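You operate a simulated robot arm through the tools that you are given. There is no shell and no other tool.

You are at the controls of a simulated robot arm. One attempt, no reset.

## Task
Nest the carton marked tape, clamp it and roll its tape flat.
Fine: roller back in its block, clamp off again; pinch nothing. Set down upright: orange hand roller. What is to be rubbed or washed off counts as gone when no trace of it is left.
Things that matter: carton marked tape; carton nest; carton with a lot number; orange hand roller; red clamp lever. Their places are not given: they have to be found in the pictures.

Only the result counts: the job must be done as asked and must still hold three seconds after the hand-in. Knocking over, shifting, dropping, spilling or breaking anything else fails it.

## Robot
A 6-joint arm with a three-finger gripper, fixed in place. Base frame: the origin is on the floor under the middle of its stand, x ahead of it, y to its left, z up; the work surface is at about z = 820. Lengths are in mm, angles in rad, forces in N, time in s.
It reaches about 1213 mm from its shoulder. Its first joint turns from -2.897 to 2.897 rad. Payload 4.89 kg.
Tool frame: the origin (TCP) lies between the finger pads and is the grasp point; the fingertips stand 30 mm ahead of it; z points along the fingers, y is the line along which they close. The gripper opens to 164 mm; its body begins 125 mm behind the TCP.
Orientation is that of the tool frame in the base frame, as a unit quaternion [x, y, z, w]. With the fingers straight down and closing along the base's y, the tool's x points along the base's -x, its y along +y and its z along -z.

## Interface
- The arm moves only by the tool servo_tool. Its argument "targets" is a list of rows, each a list of 3 entries, a list of its own where there are three numbers: the shift along the tool's x, y, z in units of 200 mm (1.0 is 200 mm), then the turn, a rotation vector about the tool's x, y, z in units of 90 degrees (1.0 is 90 degrees), then the gripper command, from -1 (fully open) to 1 (shut), values between in proportion. In form: [[[x, y, z], [ax, ay, az], claw], ...]. A call has 1 to 20 rows; each row is the pose to reach, as a shift and turn from the pose commanded when the call began, along the tool's axes at that moment. A call with a number of a shift or a turn outside -1 to 1 is refused whole. A row lasts 0.2 s, in which the tool goes at most 50 mm and 0.15 rad; a call with a longer step from one row to the next is refused whole, and so is a gripper value outside its range. Where a pose cannot be reached the arm comes as near as it can. A force on the tool above 90 N (or 10 N above the force at the start of the call, whichever is more), or a blocked arm, ends the call early, and 0.2 s more pass. The fingers move at their own pace (about 108 mm/s each) and stop on an object; they squeeze with about 39 N. The grip force told is the motor's: it shows also when the fingers shut on nothing. Time passes only in rows, and 0.2 s behind the last, so rows that repeat a pose let the fingers close. The reply holds the time, the measured pose of the TCP, the force on the tool along the base axes, the opening and the grip force, in the units named above and with some noise, with the torque about the TCP (base axes, N m) and any sound that the robot's microphone picked up.
- Cameras (640 x 400 px; columns grow to the right, rows downward): "scene" is fixed at [48, -501.8, 1414.9]; the picture's right is [0.53, -0.85, 0.00], its down [-0.42, -0.26, -0.87] and it looks along [0.74, 0.46, -0.50] (base axes); focal length 331 px, centre (320, 200). "wrist" rides on the gripper at [76, -2, -152] in the tool frame; the picture's right is [0.02, 1.00, 0.00], its down [-0.88, 0.02, -0.47] and it looks along [-0.47, 0.01, 0.88] (tool axes); focal length 247 px, centre (320, 200).
- camera(camera): a new picture of that camera. No time passes.
- raise_lower(by): moves the trunk up (or, below 0, down) by that many mm; the arm rides with it, the base frame stays. It gives what a move gives, with no picture.
- measure_at(camera, pixels): for up to 12 pixels [column, row] of the newest picture of that camera ("zoom" is the newest enlarged one), the place [x, y, z] in the base frame of the surface seen there, good to about 2 mm. No time passes.
- enlarge(camera, box): a new picture of the part [left, top, right, bottom] of that camera's present view, enlarged. No time passes.
- job_done(): hands the job in; it is judged then, once.

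Leave the gripper open and the arm clear of the work at the hand-in unless told otherwise.

The tools are called by a JSON object that holds its "name" and its "arguments". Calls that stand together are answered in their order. servo_tool: Moves the arm, as the interface text tells. Its arguments: {"type":"object","properties":{"targets":{"type":"array","items":{"type":"array"}}},"required":["targets"]} The other tools are called the same way: raise_lower (by) moves the trunk up or down; camera (camera) takes a picture; measure_at (camera, pixels) gives the place of the surface under pixels of a picture; enlarge (camera, box) takes an enlarged picture of a part of a camera's view; job_done () hands the job in.

At the start:

```text
t: 0.0
eef_pos: [606.7, -320.1, 1222.4]
tcp_rot: [0.001, 1.0, 0.0, 0.0]
wrist_force: [0.0, -0.8, 0.6]
torque: [-0.01, 0.02, 0.05]
opening: 164.1
grip_force: 0.0
trunk travel left (down, up): [-125.0, 265.0]
```

scene: 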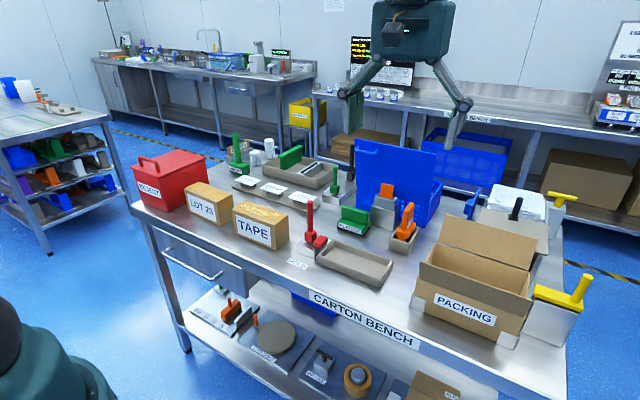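
wrist: 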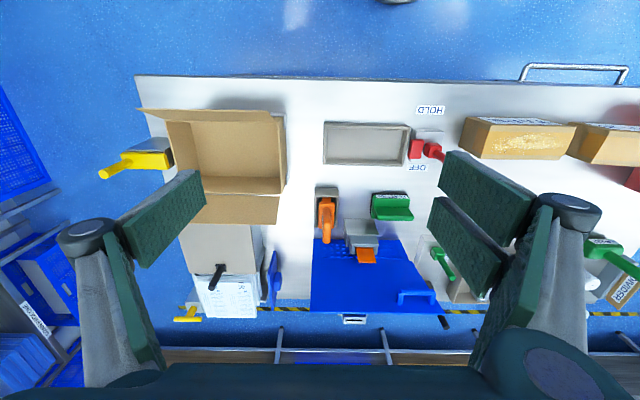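

I see the bench with the TAPE carton around (262,225) in the scene picture, a nest tray around (343,262), a red lever around (312,225), and an orange roller around (405,225). I'll enlarge these areas to see detail.

{"name": "enlarge", "arguments": {"camera": "scene", "box": [170, 160, 330, 270]}}

{"name": "enlarge", "arguments": {"camera": "scene", "box": [280, 170, 440, 300]}}

{"name": "enlarge", "arguments": {"camera": "wrist", "box": [300, 90, 480, 300]}}

```text
3.64 times, centred on (250, 215) of scene
```

zoom: 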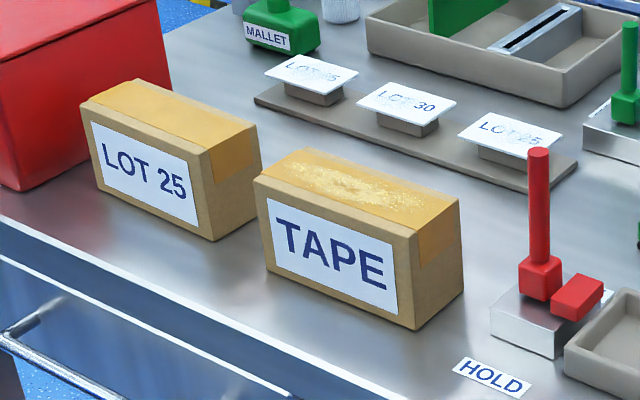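

```text
3.08 times, centred on (360, 235) of scene
```

zoom: 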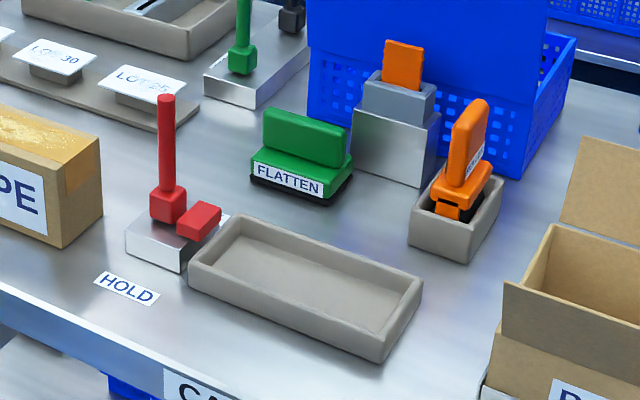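

```text
1.90 times, centred on (390, 195) of wrist
```

zoom: 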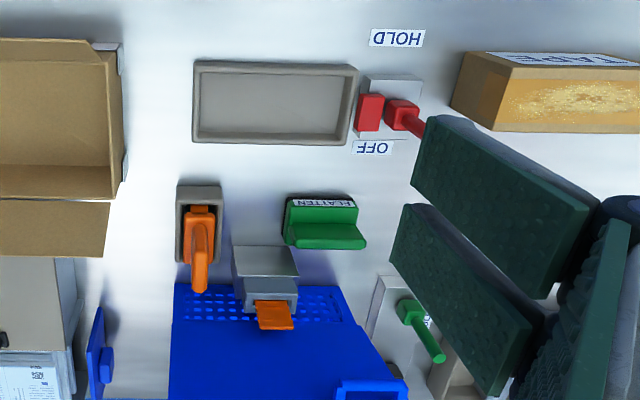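

Next I'll measure the places of the carton, nest, lever and roller in scene picture pixels.

{"name": "measure_at", "arguments": {"camera": "scene", "pixels": [[234, 205], [285, 217], [273, 245], [238, 234], [262, 207], [250, 200], [345, 262], [330, 240], [390, 265], [318, 258], [375, 285], [343, 240]]}}

{"name": "measure_at", "arguments": {"camera": "wrist", "pixels": [[325, 124], [405, 127], [323, 162], [405, 166], [365, 145], [416, 150], [432, 150], [430, 110], [419, 168], [325, 205], [326, 235], [325, 192]]}}

{"name": "enlarge", "arguments": {"camera": "scene", "box": [380, 190, 440, 250]}}

{"name": "enlarge", "arguments": {"camera": "scene", "box": [285, 190, 345, 280]}}

```text
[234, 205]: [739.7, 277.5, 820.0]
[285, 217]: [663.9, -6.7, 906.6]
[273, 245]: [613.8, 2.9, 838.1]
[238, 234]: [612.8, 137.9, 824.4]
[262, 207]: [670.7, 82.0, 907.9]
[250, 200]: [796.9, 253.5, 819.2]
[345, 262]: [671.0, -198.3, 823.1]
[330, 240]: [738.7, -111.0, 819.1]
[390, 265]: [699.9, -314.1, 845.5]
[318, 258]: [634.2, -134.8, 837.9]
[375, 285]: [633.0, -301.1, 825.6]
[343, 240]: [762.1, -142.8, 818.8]
```

```text
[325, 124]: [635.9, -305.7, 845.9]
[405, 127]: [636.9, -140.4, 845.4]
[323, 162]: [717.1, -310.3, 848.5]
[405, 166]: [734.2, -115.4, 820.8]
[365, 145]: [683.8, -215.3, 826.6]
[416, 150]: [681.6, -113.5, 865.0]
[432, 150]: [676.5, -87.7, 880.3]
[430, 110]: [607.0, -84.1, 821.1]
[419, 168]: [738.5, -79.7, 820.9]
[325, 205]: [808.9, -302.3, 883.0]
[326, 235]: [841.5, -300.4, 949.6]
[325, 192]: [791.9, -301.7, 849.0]
```

```text
6.67 times, centred on (410, 220) of scene
```

zoom: 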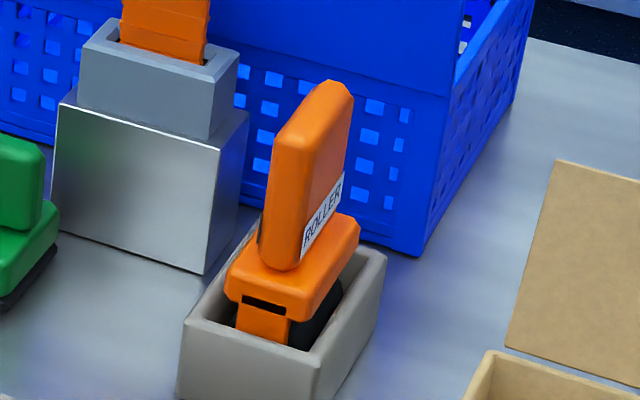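

```text
4.44 times, centred on (315, 235) of scene
```

zoom: 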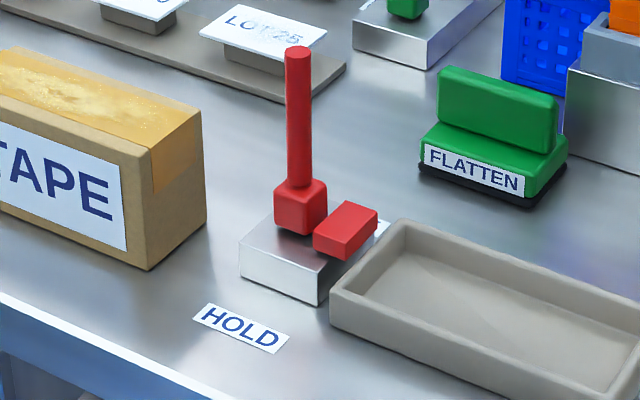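

I'll measure lever, carton top corners and roller details on the current zooms.

{"name": "measure_at", "arguments": {"camera": "zoom", "pixels": [[298, 50], [298, 110], [298, 175], [300, 210], [345, 220], [345, 245], [280, 265], [320, 290], [240, 320], [380, 225], [265, 315], [360, 210]]}}

{"name": "enlarge", "arguments": {"camera": "wrist", "box": [440, 90, 640, 215]}}

```text
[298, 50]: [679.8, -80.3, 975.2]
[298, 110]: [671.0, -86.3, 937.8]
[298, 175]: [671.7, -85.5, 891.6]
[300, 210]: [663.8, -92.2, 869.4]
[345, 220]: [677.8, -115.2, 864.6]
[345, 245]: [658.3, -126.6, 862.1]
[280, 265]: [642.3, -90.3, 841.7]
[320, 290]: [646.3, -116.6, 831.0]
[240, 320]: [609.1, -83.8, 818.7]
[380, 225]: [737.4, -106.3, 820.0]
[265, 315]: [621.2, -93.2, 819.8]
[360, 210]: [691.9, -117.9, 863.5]
```

```text
3.20 times, centred on (540, 152) of wrist
```

zoom: 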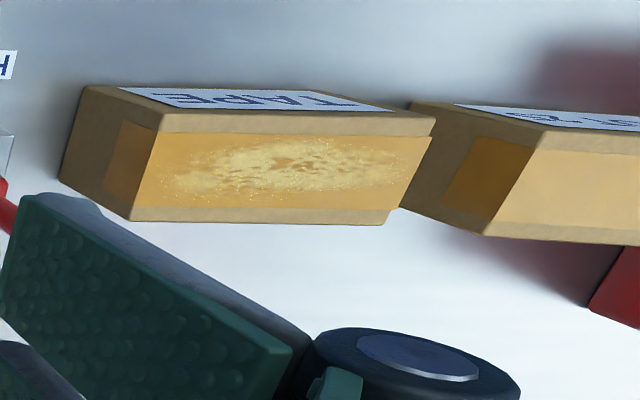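

The lever stands at about (678,-86) with HOLD to the near side and OFF to the far side. Now I'll move the tool back and to the left in the air to get a better overhead view with the wrist camera.

{"name": "servo_tool", "arguments": {"targets": [[[0.125, 0.18, 0], [0, 0, 0], -1], [[0.25, 0.36, 0], [0, 0, 0], -1], [[0.375, 0.54, 0], [0, 0, 0], -1], [[0.5, 0.72, 0], [0, 0, 0], -1], [[0.625, 0.9, 0], [0, 0, 0], -1], [[0.75, 1.0, 0], [0, 0, 0], -1], [[0.75, 1.0, 0], [0, 0, 0], -1]]}}

{"name": "camera", "arguments": {"camera": "wrist"}}

```text
t: 1.6
eef_pos: [456.6, -119.7, 1220.3]
tcp_rot: [0.0, 1.0, 0.001, 0.0]
wrist_force: [0.0, -0.3, 0.6]
torque: [0.01, -0.04, 0.01]
opening: 163.8
grip_force: 0.1
trunk travel left (down, up): [-125.0, 265.0]
```

```text
taken
```

wrist: 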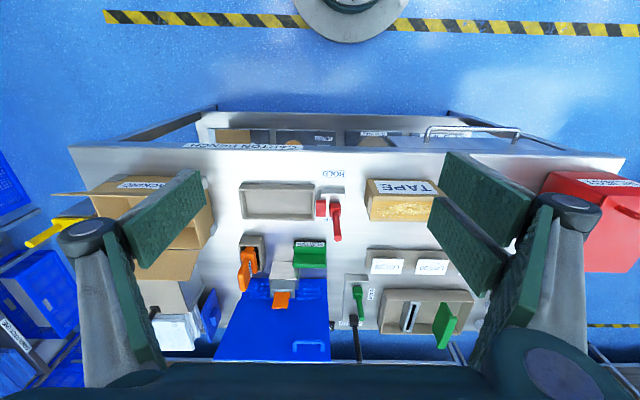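

I see the nest at (277,200), lever at (333,215) and TAPE carton at (400,205). I'll enlarge that part.

{"name": "enlarge", "arguments": {"camera": "wrist", "box": [225, 160, 355, 241]}}

{"name": "enlarge", "arguments": {"camera": "wrist", "box": [340, 165, 460, 240]}}

```text
4.92 times, centred on (290, 200) of wrist
```

zoom: 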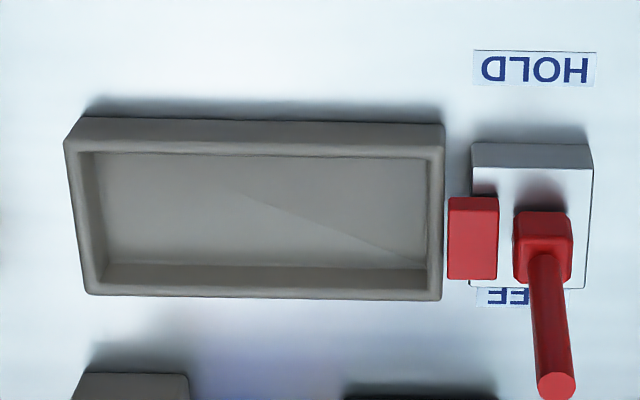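

```text
5.33 times, centred on (400, 202) of wrist
```

zoom: 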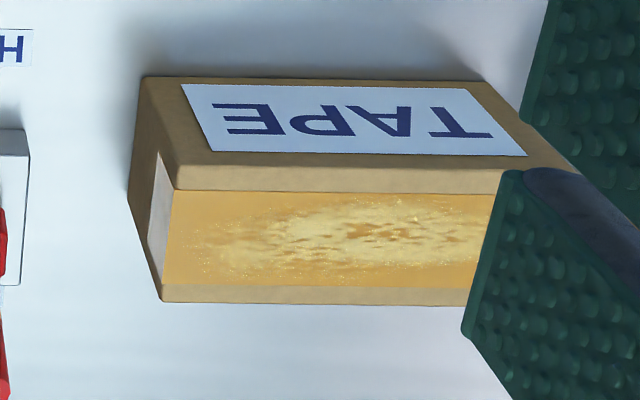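

Measure carton edges on this zoom (second one): top corners near (178,190), (165,300), face points.

{"name": "measure_at", "arguments": {"camera": "zoom", "pixels": [[180, 186], [168, 298], [300, 186], [300, 196], [300, 280], [300, 300], [460, 300], [470, 186], [145, 85], [140, 180], [350, 240], [300, 90]]}}

{"name": "enlarge", "arguments": {"camera": "wrist", "box": [225, 160, 355, 241]}}

```text
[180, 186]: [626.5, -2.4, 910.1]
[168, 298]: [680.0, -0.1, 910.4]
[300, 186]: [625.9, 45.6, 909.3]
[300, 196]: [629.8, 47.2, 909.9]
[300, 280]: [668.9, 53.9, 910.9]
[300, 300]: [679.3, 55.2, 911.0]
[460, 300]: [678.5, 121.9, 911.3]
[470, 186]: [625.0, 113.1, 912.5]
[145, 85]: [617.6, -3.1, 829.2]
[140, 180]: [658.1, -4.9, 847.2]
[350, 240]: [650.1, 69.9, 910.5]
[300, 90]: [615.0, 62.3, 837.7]
```

```text
4.92 times, centred on (290, 200) of wrist
```

zoom: 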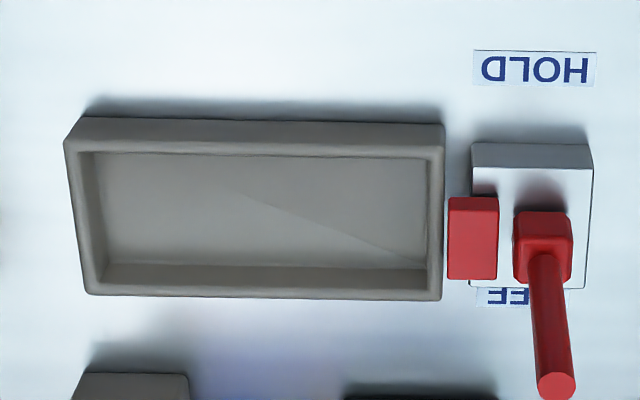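

{"name": "measure_at", "arguments": {"camera": "zoom", "pixels": [[75, 140], [97, 155], [435, 150], [424, 160], [105, 265], [424, 268], [92, 288], [434, 292], [260, 210], [260, 150], [260, 268], [260, 290]]}}

{"name": "measure_at", "arguments": {"camera": "zoom", "pixels": [[475, 240], [475, 202], [475, 276], [452, 240], [494, 240], [544, 215], [545, 250], [550, 300], [556, 385], [590, 200], [480, 170], [540, 280]]}}

```text
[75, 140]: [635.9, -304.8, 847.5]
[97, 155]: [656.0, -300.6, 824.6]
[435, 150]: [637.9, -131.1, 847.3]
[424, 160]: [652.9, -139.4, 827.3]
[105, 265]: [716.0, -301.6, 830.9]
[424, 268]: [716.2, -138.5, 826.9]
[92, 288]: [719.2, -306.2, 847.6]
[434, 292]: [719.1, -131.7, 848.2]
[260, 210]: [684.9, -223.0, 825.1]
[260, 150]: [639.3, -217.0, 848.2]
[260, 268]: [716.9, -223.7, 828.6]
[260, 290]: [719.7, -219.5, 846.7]
```

```text
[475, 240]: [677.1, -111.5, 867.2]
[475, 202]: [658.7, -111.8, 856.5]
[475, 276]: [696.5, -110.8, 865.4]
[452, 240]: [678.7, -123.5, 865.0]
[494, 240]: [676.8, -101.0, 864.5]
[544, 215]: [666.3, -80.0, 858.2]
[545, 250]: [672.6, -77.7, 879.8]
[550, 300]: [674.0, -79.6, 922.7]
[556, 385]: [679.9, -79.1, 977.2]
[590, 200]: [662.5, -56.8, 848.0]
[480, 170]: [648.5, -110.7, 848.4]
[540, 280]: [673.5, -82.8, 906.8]
```

The carton top spans roughly x 617–681, y −3 to ~140, top z 910. The nest interior spans roughly x 643–716, y −302 to −137, floor 825. Now I'll go look at the roller from nearer, in the air.

{"name": "servo_tool", "arguments": {"targets": [[[-0.16, -0.15, 0.05], [0, 0, 0], -1], [[-0.32, -0.3, 0.1], [0, 0, 0], -1], [[-0.48, -0.45, 0.15], [0, 0, 0], -1], [[-0.64, -0.6, 0.2], [0, 0, 0], -1], [[-0.8, -0.75, 0.28], [0, 0, 0], -1], [[-0.96, -0.91, 0.35], [0, 0, 0], -1], [[-0.96, -0.91, 0.35], [0, 0, 0], -1]]}}

{"name": "camera", "arguments": {"camera": "wrist"}}

```text
t: 3.2
eef_pos: [650.0, -302.7, 1152.9]
tcp_rot: [-0.001, 1.0, 0.0, 0.0]
wrist_force: [0.4, -0.1, -0.1]
torque: [0.03, 0.11, 0.01]
opening: 164.0
grip_force: 0.1
trunk travel left (down, up): [-125.0, 265.0]
```

```text
taken
```

wrist: 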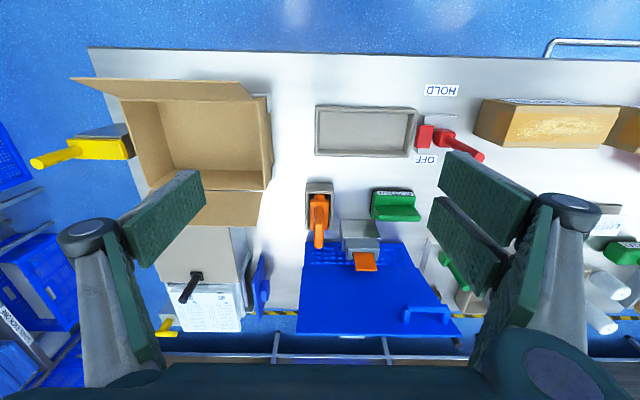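

I'll enlarge the roller area around (319,215).

{"name": "enlarge", "arguments": {"camera": "wrist", "box": [280, 170, 360, 260]}}

{"name": "enlarge", "arguments": {"camera": "scene", "box": [385, 195, 425, 255]}}

```text
4.44 times, centred on (320, 215) of wrist
```

zoom: 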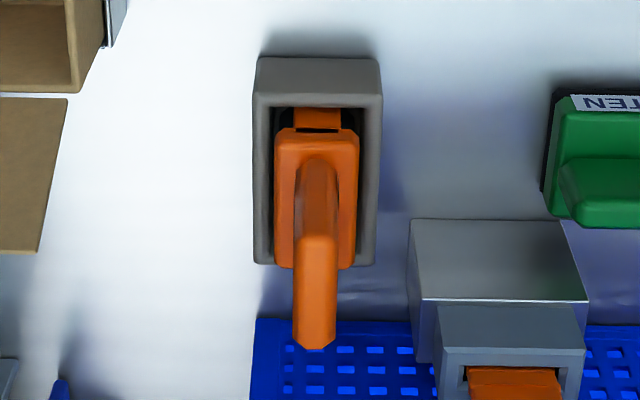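

```text
6.67 times, centred on (405, 225) of scene
```

zoom: 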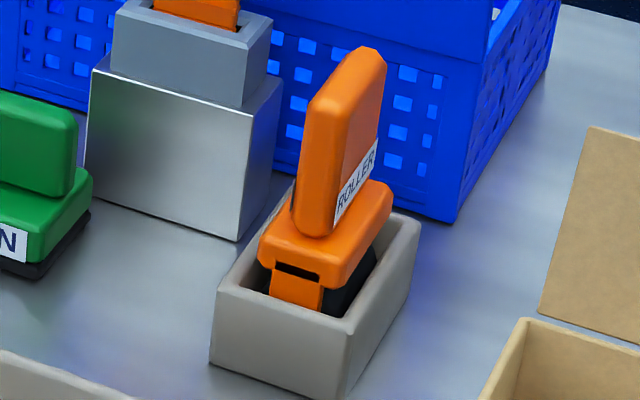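

Now I'll measure points on the roller handle and block in the scene zoom.

{"name": "measure_at", "arguments": {"camera": "zoom", "pixels": [[318, 110], [318, 160], [312, 215], [360, 50], [360, 90], [372, 70], [345, 190], [290, 240], [300, 270], [290, 295], [350, 285], [340, 330]]}}

{"name": "measure_at", "arguments": {"camera": "zoom", "pixels": [[215, 300], [345, 390], [385, 190], [330, 250], [375, 150], [305, 130], [340, 70], [330, 230], [270, 245], [380, 270], [415, 225], [250, 260]]}}

{"name": "enlarge", "arguments": {"camera": "wrist", "box": [280, 170, 360, 260]}}

```text
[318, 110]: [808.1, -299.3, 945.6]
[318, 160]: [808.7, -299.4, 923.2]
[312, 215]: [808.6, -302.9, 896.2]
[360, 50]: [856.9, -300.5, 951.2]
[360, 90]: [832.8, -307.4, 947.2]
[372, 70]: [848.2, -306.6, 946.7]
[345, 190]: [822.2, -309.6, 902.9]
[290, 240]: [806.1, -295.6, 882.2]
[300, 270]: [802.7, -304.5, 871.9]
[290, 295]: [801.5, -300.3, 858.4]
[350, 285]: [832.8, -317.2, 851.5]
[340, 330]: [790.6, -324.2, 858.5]
```

```text
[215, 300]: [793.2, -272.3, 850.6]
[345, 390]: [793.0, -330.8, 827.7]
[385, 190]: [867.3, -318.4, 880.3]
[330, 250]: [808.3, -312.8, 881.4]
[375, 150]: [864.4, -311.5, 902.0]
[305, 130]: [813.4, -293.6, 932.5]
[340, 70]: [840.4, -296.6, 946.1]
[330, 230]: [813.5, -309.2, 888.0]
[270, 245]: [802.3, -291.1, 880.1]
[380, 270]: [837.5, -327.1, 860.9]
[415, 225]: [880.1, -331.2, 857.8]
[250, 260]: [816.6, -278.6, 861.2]
```

```text
4.44 times, centred on (320, 215) of wrist
```

zoom: 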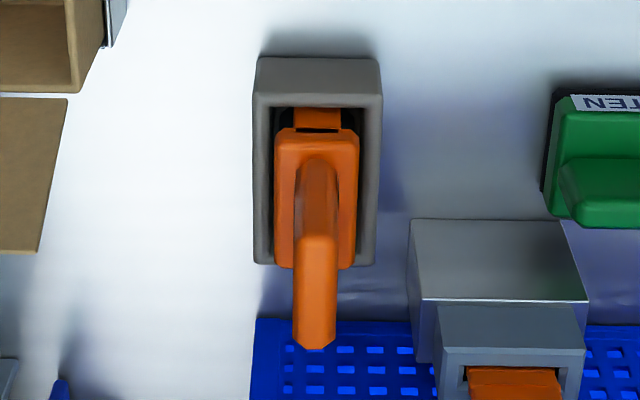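

{"name": "measure_at", "arguments": {"camera": "zoom", "pixels": [[260, 100], [378, 100], [260, 255], [370, 255], [315, 240], [315, 335], [297, 290], [335, 290], [278, 200], [355, 200], [315, 120], [315, 200]]}}

```text
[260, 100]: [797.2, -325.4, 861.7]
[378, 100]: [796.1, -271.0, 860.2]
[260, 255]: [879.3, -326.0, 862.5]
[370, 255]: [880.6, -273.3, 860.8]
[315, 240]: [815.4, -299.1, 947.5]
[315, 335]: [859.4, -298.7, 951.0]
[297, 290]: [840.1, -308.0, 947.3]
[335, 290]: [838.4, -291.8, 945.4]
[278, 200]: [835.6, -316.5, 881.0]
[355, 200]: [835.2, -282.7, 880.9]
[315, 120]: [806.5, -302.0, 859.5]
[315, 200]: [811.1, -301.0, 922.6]
```

The roller block spans x 794–885, y −329 to −269, top 862; its handle is x 810–865, y −309 to −291, top 950. Now measure its neighbours (metal block with orange insert, blue bin, lid, packing carton flap) from the scene camera.

{"name": "camera", "arguments": {"camera": "scene"}}

{"name": "measure_at", "arguments": {"camera": "scene", "pixels": [[388, 188], [385, 198], [380, 208], [375, 225], [393, 205], [358, 142], [400, 150], [428, 165], [440, 190], [490, 240], [465, 205], [354, 215]]}}

{"name": "measure_at", "arguments": {"camera": "wrist", "pixels": [[345, 222], [377, 222], [362, 236], [379, 250], [342, 250], [360, 262], [310, 250], [305, 300], [440, 315], [330, 260], [270, 265], [240, 205]]}}

```text
taken
```

scene: 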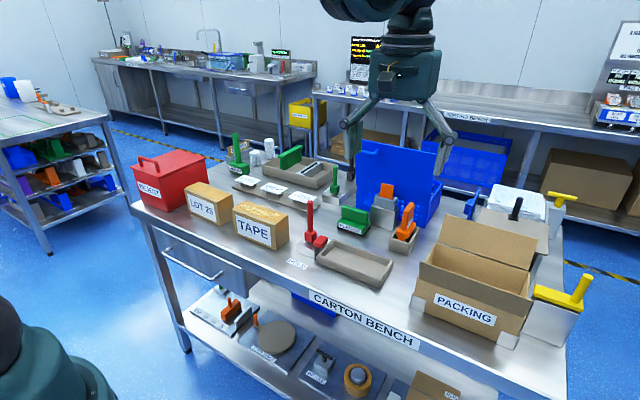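

```text
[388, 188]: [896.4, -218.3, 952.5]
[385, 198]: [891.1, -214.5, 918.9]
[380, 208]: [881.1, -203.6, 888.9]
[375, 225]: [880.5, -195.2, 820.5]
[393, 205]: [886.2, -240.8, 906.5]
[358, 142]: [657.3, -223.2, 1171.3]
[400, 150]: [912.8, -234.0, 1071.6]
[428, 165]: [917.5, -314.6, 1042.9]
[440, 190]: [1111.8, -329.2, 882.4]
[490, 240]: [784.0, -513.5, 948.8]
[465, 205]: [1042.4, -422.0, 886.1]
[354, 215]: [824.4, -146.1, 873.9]
```

```text
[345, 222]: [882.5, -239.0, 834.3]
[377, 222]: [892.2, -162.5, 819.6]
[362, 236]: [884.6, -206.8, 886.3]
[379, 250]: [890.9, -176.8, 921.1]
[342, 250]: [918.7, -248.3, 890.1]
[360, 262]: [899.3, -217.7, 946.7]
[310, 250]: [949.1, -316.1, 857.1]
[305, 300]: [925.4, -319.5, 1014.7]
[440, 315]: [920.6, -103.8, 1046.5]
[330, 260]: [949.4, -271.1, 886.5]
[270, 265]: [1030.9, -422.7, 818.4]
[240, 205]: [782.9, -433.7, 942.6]
```

The blue lid stands at about x 913–925 up to z≈1075, so I must keep the gripper body away from it. I'll look at the gripper's shape in the scene view.

{"name": "enlarge", "arguments": {"camera": "scene", "box": [320, 0, 480, 190]}}

{"name": "measure_at", "arguments": {"camera": "scene", "pixels": [[233, 211], [231, 208], [248, 200], [287, 215], [274, 240], [236, 230], [228, 205], [225, 222], [243, 184], [272, 190], [305, 205], [315, 210]]}}

```text
2.11 times, centred on (400, 95) of scene
```

zoom: 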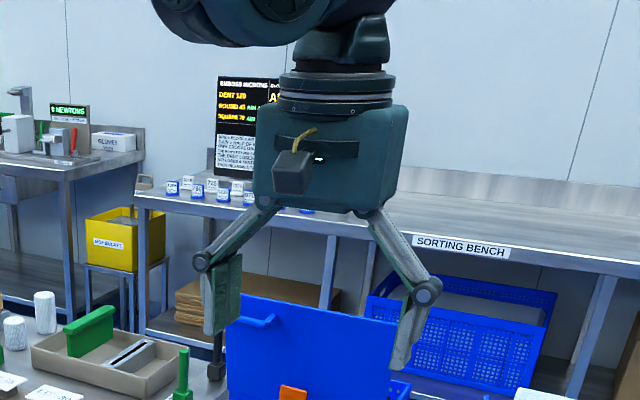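

```text
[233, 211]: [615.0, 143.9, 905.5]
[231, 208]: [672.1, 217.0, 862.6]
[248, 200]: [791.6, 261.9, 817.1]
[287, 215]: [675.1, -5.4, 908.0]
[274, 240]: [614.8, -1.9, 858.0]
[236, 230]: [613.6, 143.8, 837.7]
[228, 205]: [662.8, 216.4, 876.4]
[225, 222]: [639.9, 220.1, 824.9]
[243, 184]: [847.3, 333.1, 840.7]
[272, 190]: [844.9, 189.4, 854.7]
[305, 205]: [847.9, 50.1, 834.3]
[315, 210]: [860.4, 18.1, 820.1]
```

The carton is about 65 × 150 × 90 mm, centred near (647, 70). I'll turn the tool by −90° about its own z, so the fingers close along base x, while moving toward it through the air.

{"name": "servo_tool", "arguments": {"targets": [[[0.0, 0.09, 0], [0, 0, -0.0909], -1], [[0.0, 0.18, 0], [0, 0, -0.1818], -1], [[0.0, 0.27, 0], [0, 0, -0.2727], -1], [[0, 0.36, 0], [0, 0, -0.3636], -1], [[0, 0.45, 0], [0, 0, -0.4545], -1], [[0, 0.54, 0], [0, 0, -0.5454], -1], [[0, 0.63, 0], [0, 0, -0.6363], -1], [[0, 0.72, 0], [0, 0, -0.7272], -1], [[0, 0.81, 0], [0, 0, -0.8181], -1], [[0, 0.9, 0], [0, 0, -0.909], -1], [[0, 1.0, 0], [0, 0, -1.0], -1], [[0, 1.0, 0], [0, 0, -1.0], -1]]}}

{"name": "camera", "arguments": {"camera": "scene"}}

{"name": "camera", "arguments": {"camera": "wrist"}}

```text
t: 5.8
eef_pos: [647.5, -101.5, 1152.9]
tcp_rot: [0.708, -0.706, 0.0, 0.0]
wrist_force: [0.3, -0.1, 0.3]
torque: [0.01, 0.01, 0.01]
opening: 164.3
grip_force: 0.2
trunk travel left (down, up): [-125.0, 265.0]
```

```text
taken
```

scene: 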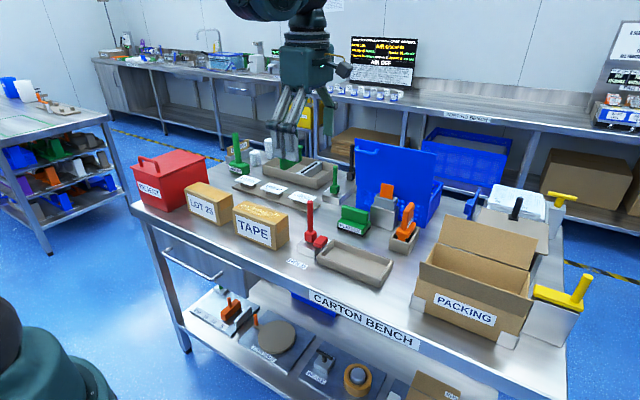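

```text
taken
```

wrist: 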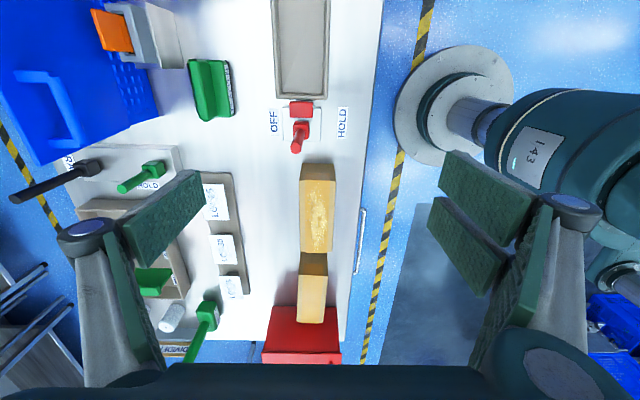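

The turn worked; the view now has up = −y, right = −x. I'll enlarge the nest/lever/carton column and measure again.

{"name": "enlarge", "arguments": {"camera": "wrist", "box": [250, 80, 370, 180]}}

{"name": "measure_at", "arguments": {"camera": "zoom", "pixels": [[274, 112], [286, 150], [230, 150], [260, 190], [240, 270], [270, 240], [340, 170], [170, 170], [140, 50], [390, 50], [160, 75], [375, 75]]}}

{"name": "measure_at", "arguments": {"camera": "wrist", "pixels": [[301, 166], [333, 166], [301, 200], [333, 200], [301, 252], [333, 252], [317, 210], [276, 50], [326, 50], [272, 5], [328, 5], [300, 50]]}}

```text
4.00 times, centred on (310, 130) of wrist
```

zoom: 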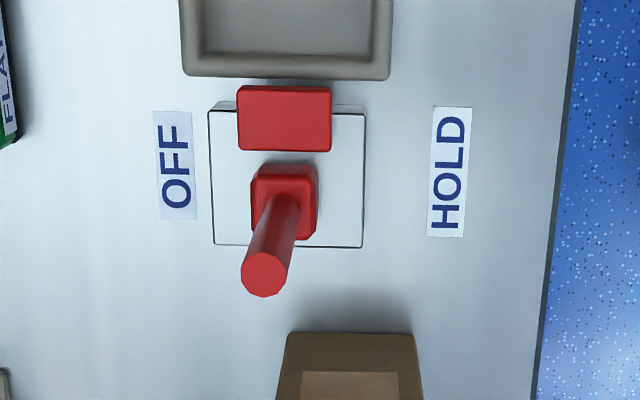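

```text
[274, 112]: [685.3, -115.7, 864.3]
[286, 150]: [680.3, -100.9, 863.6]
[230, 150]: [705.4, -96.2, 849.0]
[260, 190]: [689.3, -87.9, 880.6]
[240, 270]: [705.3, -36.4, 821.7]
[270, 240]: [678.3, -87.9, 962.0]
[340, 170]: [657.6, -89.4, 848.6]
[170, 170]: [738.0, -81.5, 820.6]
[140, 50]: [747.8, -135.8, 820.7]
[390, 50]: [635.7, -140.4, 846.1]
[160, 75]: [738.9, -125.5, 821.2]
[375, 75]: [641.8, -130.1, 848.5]
```

```text
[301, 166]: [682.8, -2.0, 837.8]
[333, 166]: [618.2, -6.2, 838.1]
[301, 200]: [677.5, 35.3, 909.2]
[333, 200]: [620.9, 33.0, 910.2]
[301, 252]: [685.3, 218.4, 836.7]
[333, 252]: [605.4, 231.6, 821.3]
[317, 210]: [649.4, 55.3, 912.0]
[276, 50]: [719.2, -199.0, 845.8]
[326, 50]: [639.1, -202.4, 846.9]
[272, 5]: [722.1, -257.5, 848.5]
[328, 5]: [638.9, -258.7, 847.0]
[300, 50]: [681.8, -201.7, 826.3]
```

The carton centre is at about (648, 70). I'll move over it and go down to z≈1000, still clear above the carton (top 911).

{"name": "servo_tool", "arguments": {"targets": [[[-0.215, 0, 0], [0, 0, 0], -1], [[-0.43, 0, 0], [0, 0, 0], -1], [[-0.645, 0, 0], [0, 0, 0], -1], [[-0.86, 0, 0], [0, 0, 0], -1], [[-0.86, 0, 0.19], [0, 0, 0], -1], [[-0.86, 0, 0.38], [0, 0, 0], -1], [[-0.86, 0, 0.57], [0, 0, 0], -1], [[-0.86, 0, 0.75], [0, 0, 0], -1], [[-0.86, 0, 0.75], [0, 0, 0], -1]]}}

{"name": "camera", "arguments": {"camera": "wrist"}}

{"name": "camera", "arguments": {"camera": "scene"}}

```text
t: 7.8
eef_pos: [648.2, 70.4, 999.3]
tcp_rot: [-0.707, 0.707, 0.0, 0.0]
wrist_force: [1.2, 0.1, 0.1]
torque: [-0.02, 0.08, -0.03]
opening: 163.9
grip_force: 0.1
trunk travel left (down, up): [-125.0, 265.0]
```

```text
taken
```

wrist: 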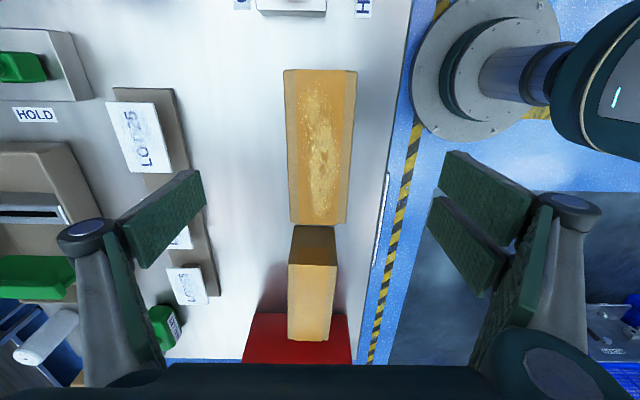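

```text
taken
```

scene: 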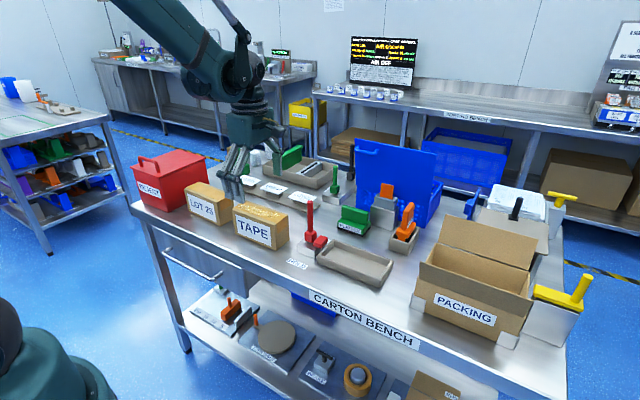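

I see the carton top between (285,70) and (347,222). I'll measure its edges once more.

{"name": "measure_at", "arguments": {"camera": "wrist", "pixels": [[288, 100], [351, 100], [291, 200], [345, 200], [290, 219], [344, 219], [320, 219], [320, 76], [292, 76], [350, 76], [318, 150], [300, 228]]}}

{"name": "enlarge", "arguments": {"camera": "wrist", "box": [260, 60, 380, 240]}}

```text
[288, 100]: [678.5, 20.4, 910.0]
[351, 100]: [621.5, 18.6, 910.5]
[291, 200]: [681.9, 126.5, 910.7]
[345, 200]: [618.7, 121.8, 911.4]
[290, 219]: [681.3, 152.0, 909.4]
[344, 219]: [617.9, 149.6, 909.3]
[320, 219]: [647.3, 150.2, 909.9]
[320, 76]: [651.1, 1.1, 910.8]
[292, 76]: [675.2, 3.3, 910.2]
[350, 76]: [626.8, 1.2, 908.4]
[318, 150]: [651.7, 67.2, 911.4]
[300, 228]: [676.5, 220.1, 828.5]
```

```text
2.22 times, centred on (320, 150) of wrist
```

zoom: 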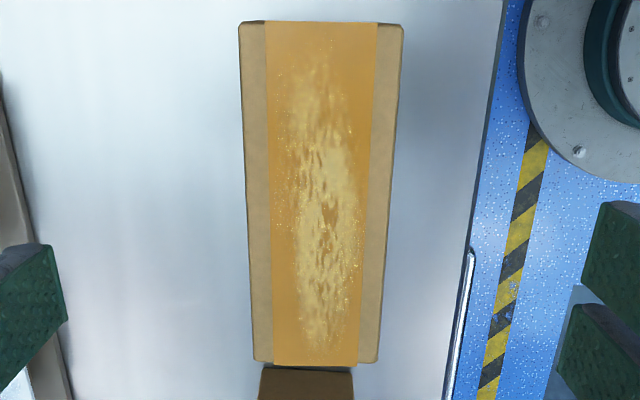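

I'll measure the carton's edge pixels in the zoom to pin its centre down.

{"name": "measure_at", "arguments": {"camera": "zoom", "pixels": [[320, 359], [320, 363], [320, 366], [320, 26], [320, 23], [245, 200], [248, 200], [390, 200], [393, 200], [241, 60], [400, 60], [256, 340]]}}

{"name": "enlarge", "arguments": {"camera": "scene", "box": [220, 190, 300, 260]}}

```text
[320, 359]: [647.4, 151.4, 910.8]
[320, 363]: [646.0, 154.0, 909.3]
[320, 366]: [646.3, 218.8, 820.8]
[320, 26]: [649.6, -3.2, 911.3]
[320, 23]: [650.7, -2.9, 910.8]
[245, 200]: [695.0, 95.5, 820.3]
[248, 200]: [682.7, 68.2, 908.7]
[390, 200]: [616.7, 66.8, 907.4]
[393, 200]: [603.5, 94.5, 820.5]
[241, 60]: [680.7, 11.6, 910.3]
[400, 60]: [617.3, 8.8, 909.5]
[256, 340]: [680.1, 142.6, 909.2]
```

```text
5.71 times, centred on (260, 225) of scene
```

zoom: 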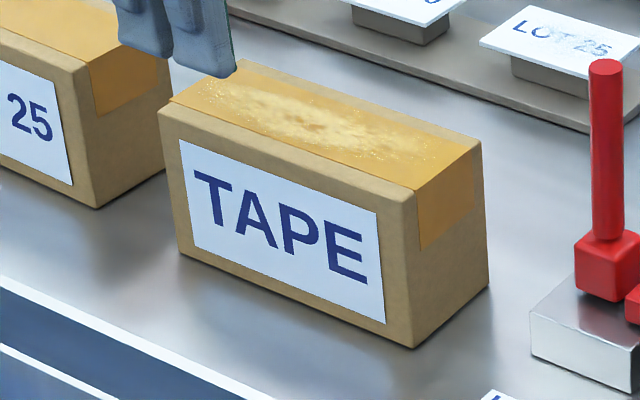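

The carton runs x 616–683, y −4.5 to 155, so its centre is (649.5, 75). I'll shift slightly and descend to TCP z≈882 with fingers open (tips at 852).

{"name": "servo_tool", "arguments": {"targets": [[[-0.023, -0.0065, 0.15], [0, 0, 0], -1], [[-0.023, -0.0065, 0.3], [0, 0, 0], -1], [[-0.023, -0.0065, 0.45], [0, 0, 0], -1], [[-0.023, -0.0065, 0.585], [0, 0, 0], -1], [[-0.023, -0.0065, 0.585], [0, 0, 0], -1]]}}

{"name": "camera", "arguments": {"camera": "wrist"}}

{"name": "enlarge", "arguments": {"camera": "scene", "box": [180, 100, 340, 260]}}

```text
t: 9.0
eef_pos: [649.8, 74.1, 884.8]
tcp_rot: [0.707, -0.707, 0.0, 0.0]
wrist_force: [0.3, -0.8, 1.0]
torque: [-0.01, 0.04, -0.02]
opening: 164.0
grip_force: 0.1
trunk travel left (down, up): [-125.0, 265.0]
```

```text
taken
```

wrist: 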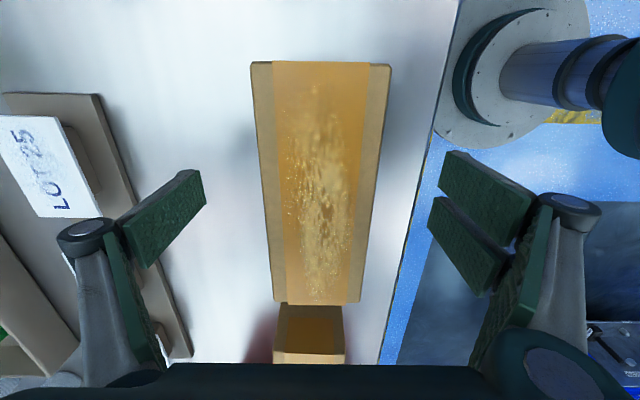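

```text
2.50 times, centred on (260, 180) of scene
```

zoom: 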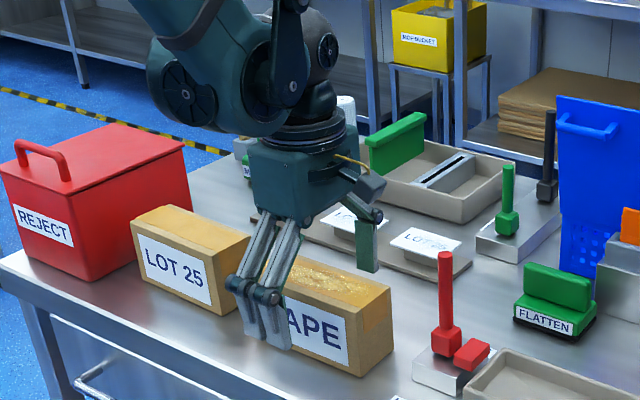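

The fingers straddle the carton's width properly. I'll close them on it now.

{"name": "servo_tool", "arguments": {"targets": [[[0, 0, 0], [0, 0, 0], -0.5], [[0, 0, 0], [0, 0, 0], 0], [[0, 0, 0], [0, 0, 0], 0.5], [[0, 0, 0], [0, 0, 0], 1], [[0, 0, 0], [0, 0, 0], 1], [[0, 0, 0], [0, 0, 0], 1], [[0, 0, 0], [0, 0, 0], 1]]}}

{"name": "camera", "arguments": {"camera": "wrist"}}

```text
t: 10.6
eef_pos: [649.4, 74.6, 885.7]
tcp_rot: [-0.707, 0.707, -0.001, 0.0]
wrist_force: [0.4, 0.0, 4.7]
torque: [0.02, -0.06, 0.17]
opening: 65.2
grip_force: 38.9
trunk travel left (down, up): [-125.0, 265.0]
```

```text
taken
```

wrist: 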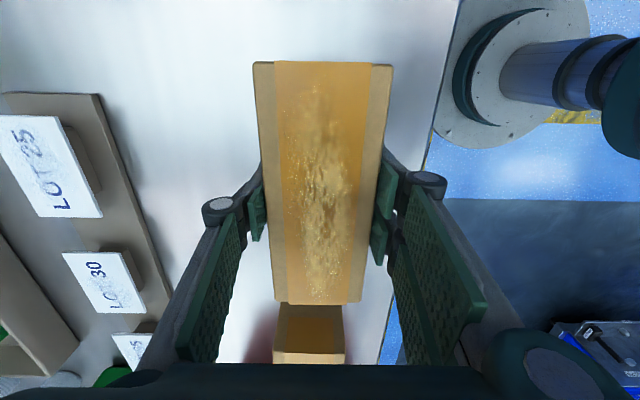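

The carton is held (opening 65 mm, 39 N). I'll lift it straight up.

{"name": "servo_tool", "arguments": {"targets": [[[0, 0, -0.05], [0, 0, 0], 1], [[0, 0, -0.15], [0, 0, 0], 1], [[0, 0, -0.3], [0, 0, 0], 1], [[0, 0, -0.45], [0, 0, 0], 1], [[0, 0, -0.6], [0, 0, 0], 1], [[0, 0, -0.75], [0, 0, 0], 1], [[0, 0, -0.9], [0, 0, 0], 1], [[0, 0, -1.0], [0, 0, 0], 1], [[0, 0, -1.0], [0, 0, 0], 1]]}}

{"name": "camera", "arguments": {"camera": "wrist"}}

{"name": "camera", "arguments": {"camera": "scene"}}

```text
t: 12.6
eef_pos: [650.3, 75.5, 1087.8]
tcp_rot: [0.707, -0.707, 0.0, 0.001]
wrist_force: [-0.4, 1.0, -1.0]
torque: [-0.02, 0.03, 0.01]
opening: 65.4
grip_force: 39.1
trunk travel left (down, up): [-125.0, 265.0]
```

```text
taken
```

wrist: 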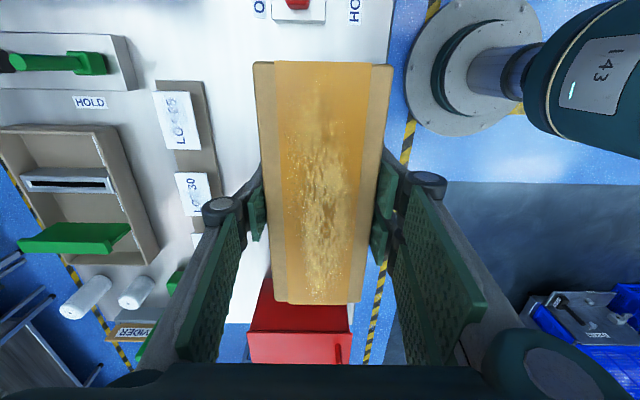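

```text
taken
```

scene: 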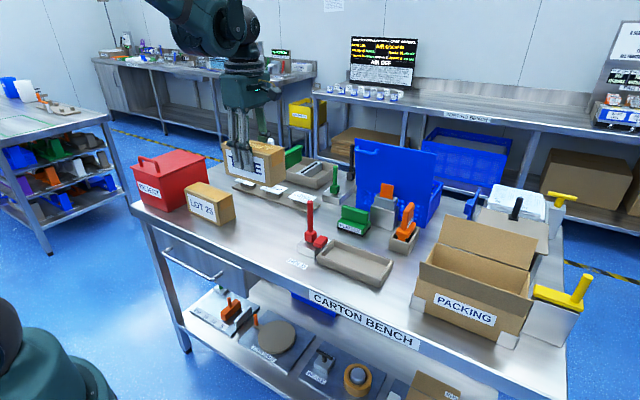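

The carton came up cleanly. I'll measure its edges in hand to know the offset from the TCP, before moving over the nest.

{"name": "measure_at", "arguments": {"camera": "wrist", "pixels": [[320, 64], [320, 68], [320, 300], [320, 303], [285, 300], [350, 300], [258, 100], [387, 100], [275, 280], [360, 280], [262, 70], [385, 70]]}}

{"name": "enlarge", "arguments": {"camera": "wrist", "box": [240, 40, 400, 320]}}

```text
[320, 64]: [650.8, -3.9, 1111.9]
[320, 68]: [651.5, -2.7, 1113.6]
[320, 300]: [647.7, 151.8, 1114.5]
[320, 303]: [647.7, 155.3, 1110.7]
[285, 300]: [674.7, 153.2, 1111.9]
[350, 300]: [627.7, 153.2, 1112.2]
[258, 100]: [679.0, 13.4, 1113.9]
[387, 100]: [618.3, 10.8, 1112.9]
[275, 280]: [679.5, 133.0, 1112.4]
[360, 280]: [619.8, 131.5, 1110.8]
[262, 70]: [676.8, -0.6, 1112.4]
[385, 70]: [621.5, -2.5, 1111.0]
```

```text
1.43 times, centred on (320, 180) of wrist
```

zoom: 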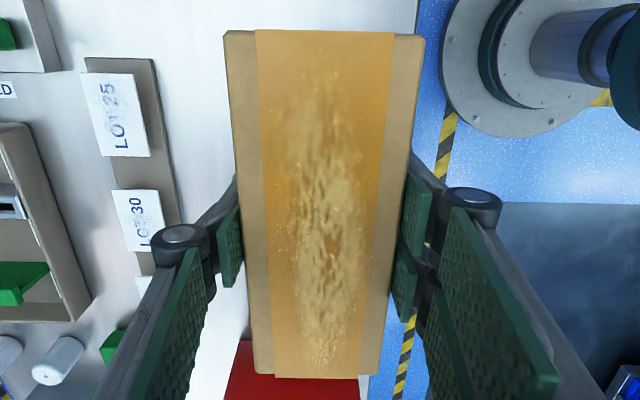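

The carton is centred on the TCP (offset ~0). Next I'll pin down the nest's inner edges with the scene camera.

{"name": "enlarge", "arguments": {"camera": "scene", "box": [305, 230, 405, 295]}}

```text
6.15 times, centred on (355, 262) of scene
```

zoom: 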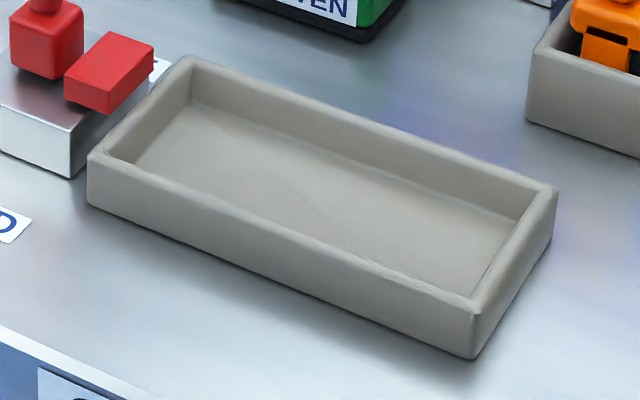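

{"name": "measure_at", "arguments": {"camera": "zoom", "pixels": [[280, 250], [180, 205], [400, 300], [350, 150], [260, 110], [470, 190], [160, 115], [145, 130], [520, 265], [500, 295], [300, 180], [400, 230]]}}

{"name": "measure_at", "arguments": {"camera": "zoom", "pixels": [[280, 226], [280, 232], [280, 220], [280, 216], [350, 134], [350, 128], [350, 122], [150, 105], [143, 100], [510, 240], [517, 243], [504, 236]]}}

```text
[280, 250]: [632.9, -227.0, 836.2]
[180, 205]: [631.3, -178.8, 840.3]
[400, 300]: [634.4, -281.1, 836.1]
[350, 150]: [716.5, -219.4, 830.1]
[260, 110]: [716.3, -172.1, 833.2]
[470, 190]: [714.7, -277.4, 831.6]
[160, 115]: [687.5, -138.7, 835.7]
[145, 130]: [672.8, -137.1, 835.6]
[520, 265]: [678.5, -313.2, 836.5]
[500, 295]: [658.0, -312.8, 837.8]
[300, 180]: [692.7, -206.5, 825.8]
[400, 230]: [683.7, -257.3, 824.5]
```

```text
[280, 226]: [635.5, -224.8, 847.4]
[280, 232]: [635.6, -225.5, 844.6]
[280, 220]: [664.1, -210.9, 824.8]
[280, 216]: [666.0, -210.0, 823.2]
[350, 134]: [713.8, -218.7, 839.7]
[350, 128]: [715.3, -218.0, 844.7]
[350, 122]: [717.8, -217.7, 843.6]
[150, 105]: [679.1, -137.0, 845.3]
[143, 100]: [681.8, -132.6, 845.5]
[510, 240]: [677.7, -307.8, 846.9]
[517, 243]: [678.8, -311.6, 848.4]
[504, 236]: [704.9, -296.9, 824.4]
```

Nest inner edges: x ≈ 642–716, y ≈ −303.5 to −138, so its centre is about (679.3, −220.8). I'll carry the carton at z≈1088 (bottom 1022, above the lever's top 985) toward it.

{"name": "servo_tool", "arguments": {"targets": [[[0.15, -0.02, -0.03], [0, 0, 0], 1], [[0.33, -0.045, -0.05], [0, 0, 0], 1], [[0.51, -0.07, -0.05], [0, 0, 0], 1], [[0.69, -0.095, -0.05], [0, 0, 0], 1], [[0.85, -0.12, -0.05], [0, 0, 0], 1], [[1.0, -0.14, -0.05], [0, 0, 0], 1], [[1.0, -0.14, -0.05], [0, 0, 0], 1]]}}

{"name": "servo_tool", "arguments": {"targets": [[[0.12, 0, 0], [0, 0, 0], 1], [[0.25, 0, 0], [0, 0, 0], 1], [[0.37, 0, 0], [0, 0, 0], 1], [[0.48, 0, 0], [0, 0, 0], 1], [[0.48, 0, 0], [0, 0, 0], 1], [[0.48, 0, 0], [0, 0, 0], 1]]}}

{"name": "camera", "arguments": {"camera": "wrist"}}

{"name": "camera", "arguments": {"camera": "scene"}}

```text
t: 14.2
eef_pos: [677.2, -126.1, 1094.9]
tcp_rot: [-0.707, 0.707, 0.0, 0.0]
wrist_force: [1.1, 0.6, -2.1]
torque: [0.0, 0.02, 0.0]
opening: 65.3
grip_force: 38.8
trunk travel left (down, up): [-125.0, 265.0]
```

```text
t: 15.6
eef_pos: [676.0, -222.0, 1095.5]
tcp_rot: [0.707, -0.707, 0.0, 0.0]
wrist_force: [1.0, -0.2, -2.4]
torque: [-0.01, 0.0, -0.03]
opening: 65.7
grip_force: 38.9
trunk travel left (down, up): [-125.0, 265.0]
```

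```text
taken
```

wrist: 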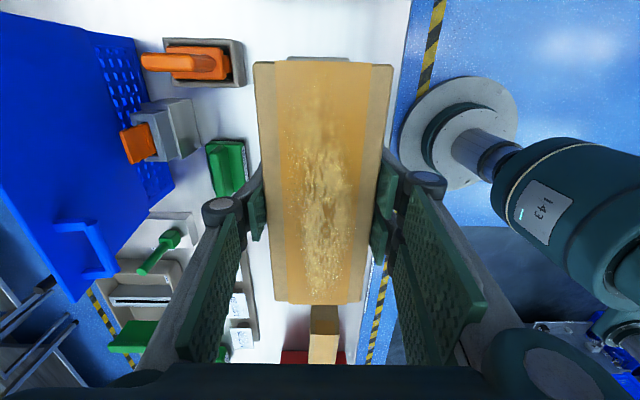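

```text
taken
```

scene: 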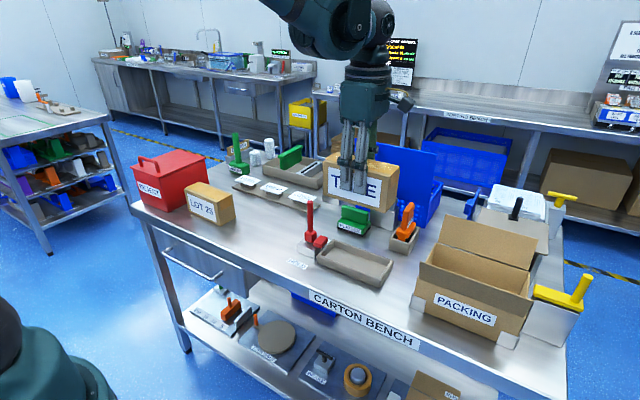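

I'm over the nest. I'll correct by +3 mm in x and +1 in y and descend to a carton bottom of about 860 (just over the rim at 848), then check.

{"name": "servo_tool", "arguments": {"targets": [[[-0.006, -0.0165, 0.15], [0, 0, 0], 1], [[-0.006, -0.0165, 0.32], [0, 0, 0], 1], [[-0.006, -0.0165, 0.5], [0, 0, 0], 1], [[-0.006, -0.0165, 0.68], [0, 0, 0], 1], [[-0.006, -0.0165, 0.82], [0, 0, 0], 1], [[-0.006, -0.0165, 0.835], [0, 0, 0], 1], [[-0.006, -0.0165, 0.835], [0, 0, 0], 1], [[-0.006, -0.0165, 0.835], [0, 0, 0], 1]]}}

{"name": "camera", "arguments": {"camera": "wrist"}}

{"name": "enlarge", "arguments": {"camera": "scene", "box": [290, 180, 420, 300]}}

```text
t: 17.4
eef_pos: [679.9, -219.4, 927.3]
tcp_rot: [-0.707, 0.707, 0.0, 0.0]
wrist_force: [-1.0, 0.7, -2.2]
torque: [0.02, 0.0, -0.03]
opening: 65.2
grip_force: 38.4
trunk travel left (down, up): [-125.0, 265.0]
```

```text
taken
```

wrist: 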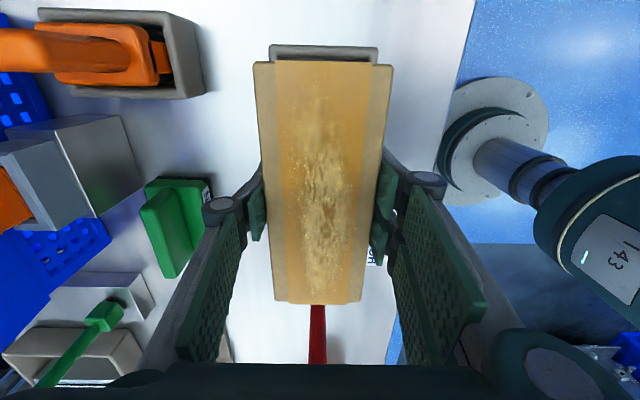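

```text
3.33 times, centred on (355, 240) of scene
```

zoom: 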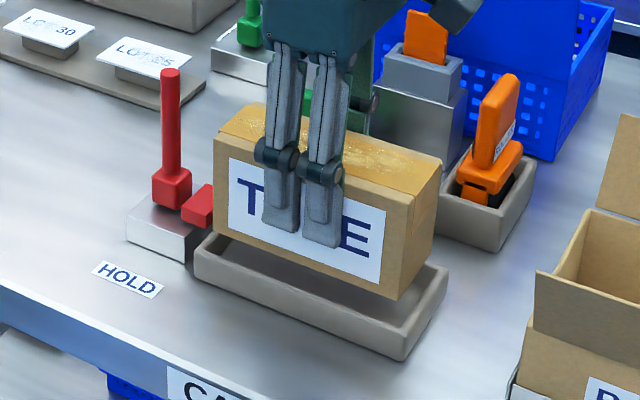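

Now I'll check the alignment by measuring carton faces and nest faces in this zoom, and the nest rim in the wrist view.

{"name": "measure_at", "arguments": {"camera": "zoom", "pixels": [[235, 210], [225, 190], [395, 270], [395, 220], [365, 275], [415, 230], [420, 250], [425, 200], [410, 265], [300, 310], [420, 310], [430, 300]]}}

{"name": "measure_at", "arguments": {"camera": "wrist", "pixels": [[320, 64], [290, 65], [350, 65], [320, 47], [320, 52], [320, 57], [272, 52], [376, 52], [256, 90], [390, 90], [320, 303], [300, 303]]}}

```text
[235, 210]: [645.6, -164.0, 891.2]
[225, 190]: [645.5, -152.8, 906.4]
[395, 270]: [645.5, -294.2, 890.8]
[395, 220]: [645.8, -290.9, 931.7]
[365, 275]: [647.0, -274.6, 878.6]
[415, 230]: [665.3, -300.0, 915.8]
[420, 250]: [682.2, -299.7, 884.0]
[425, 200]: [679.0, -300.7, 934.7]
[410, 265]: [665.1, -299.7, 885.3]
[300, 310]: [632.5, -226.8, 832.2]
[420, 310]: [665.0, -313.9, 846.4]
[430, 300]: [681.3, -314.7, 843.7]
```

```text
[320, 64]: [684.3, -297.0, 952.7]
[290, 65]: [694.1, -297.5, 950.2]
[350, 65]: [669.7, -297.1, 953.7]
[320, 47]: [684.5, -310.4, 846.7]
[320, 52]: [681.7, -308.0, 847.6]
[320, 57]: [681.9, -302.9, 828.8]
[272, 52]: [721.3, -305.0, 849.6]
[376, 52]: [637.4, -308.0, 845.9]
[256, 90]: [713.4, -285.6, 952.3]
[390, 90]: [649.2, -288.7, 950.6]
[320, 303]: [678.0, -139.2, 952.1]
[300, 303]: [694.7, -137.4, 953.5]
```

Carton: front face x 645.5, −y end −300; gaps are nearly balanced. I'll shift by −1.2 mm in y and +0.9 mm in x and lower into the nest in small steps, watching the force.

{"name": "servo_tool", "arguments": {"targets": [[[0.006, -0.0045, 0.0], [0, 0, 0], 1], [[0.006, -0.0045, 0.04], [0, 0, 0], 1], [[0.006, -0.0045, 0.08], [0, 0, 0], 1], [[0.006, -0.0045, 0.12], [0, 0, 0], 1], [[0.006, -0.0045, 0.15], [0, 0, 0], 1], [[0.006, -0.0045, 0.165], [0, 0, 0], 1], [[0.006, -0.0045, 0.165], [0, 0, 0], 1]]}}

{"name": "enlarge", "arguments": {"camera": "scene", "box": [290, 180, 420, 300]}}

{"name": "camera", "arguments": {"camera": "wrist"}}

```text
t: 19.0
eef_pos: [683.1, -222.0, 895.2]
tcp_rot: [0.707, -0.707, 0.001, 0.0]
wrist_force: [0.5, -0.5, -2.3]
torque: [-0.01, -0.01, 0.03]
opening: 65.8
grip_force: 39.4
trunk travel left (down, up): [-125.0, 265.0]
```

```text
3.33 times, centred on (355, 240) of scene
```

zoom: 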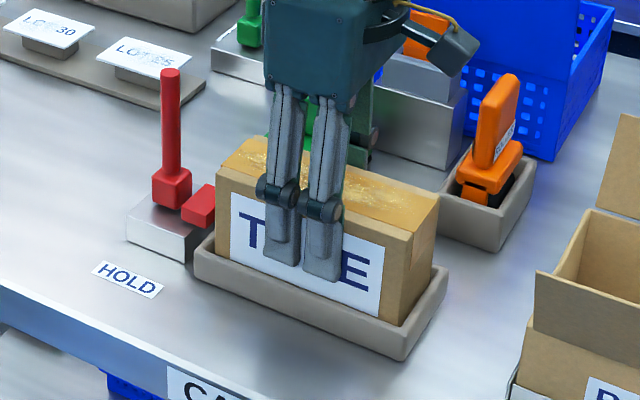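

```text
taken
```

wrist: 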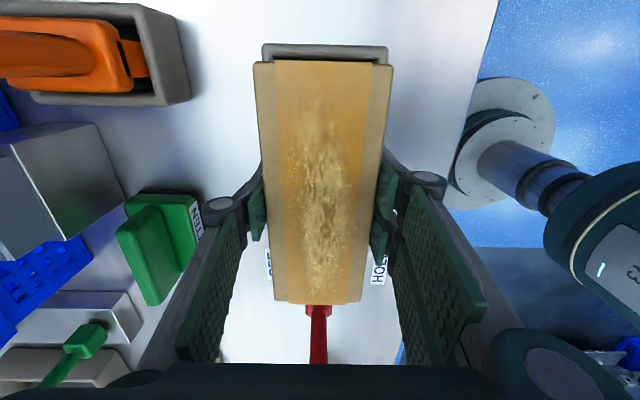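

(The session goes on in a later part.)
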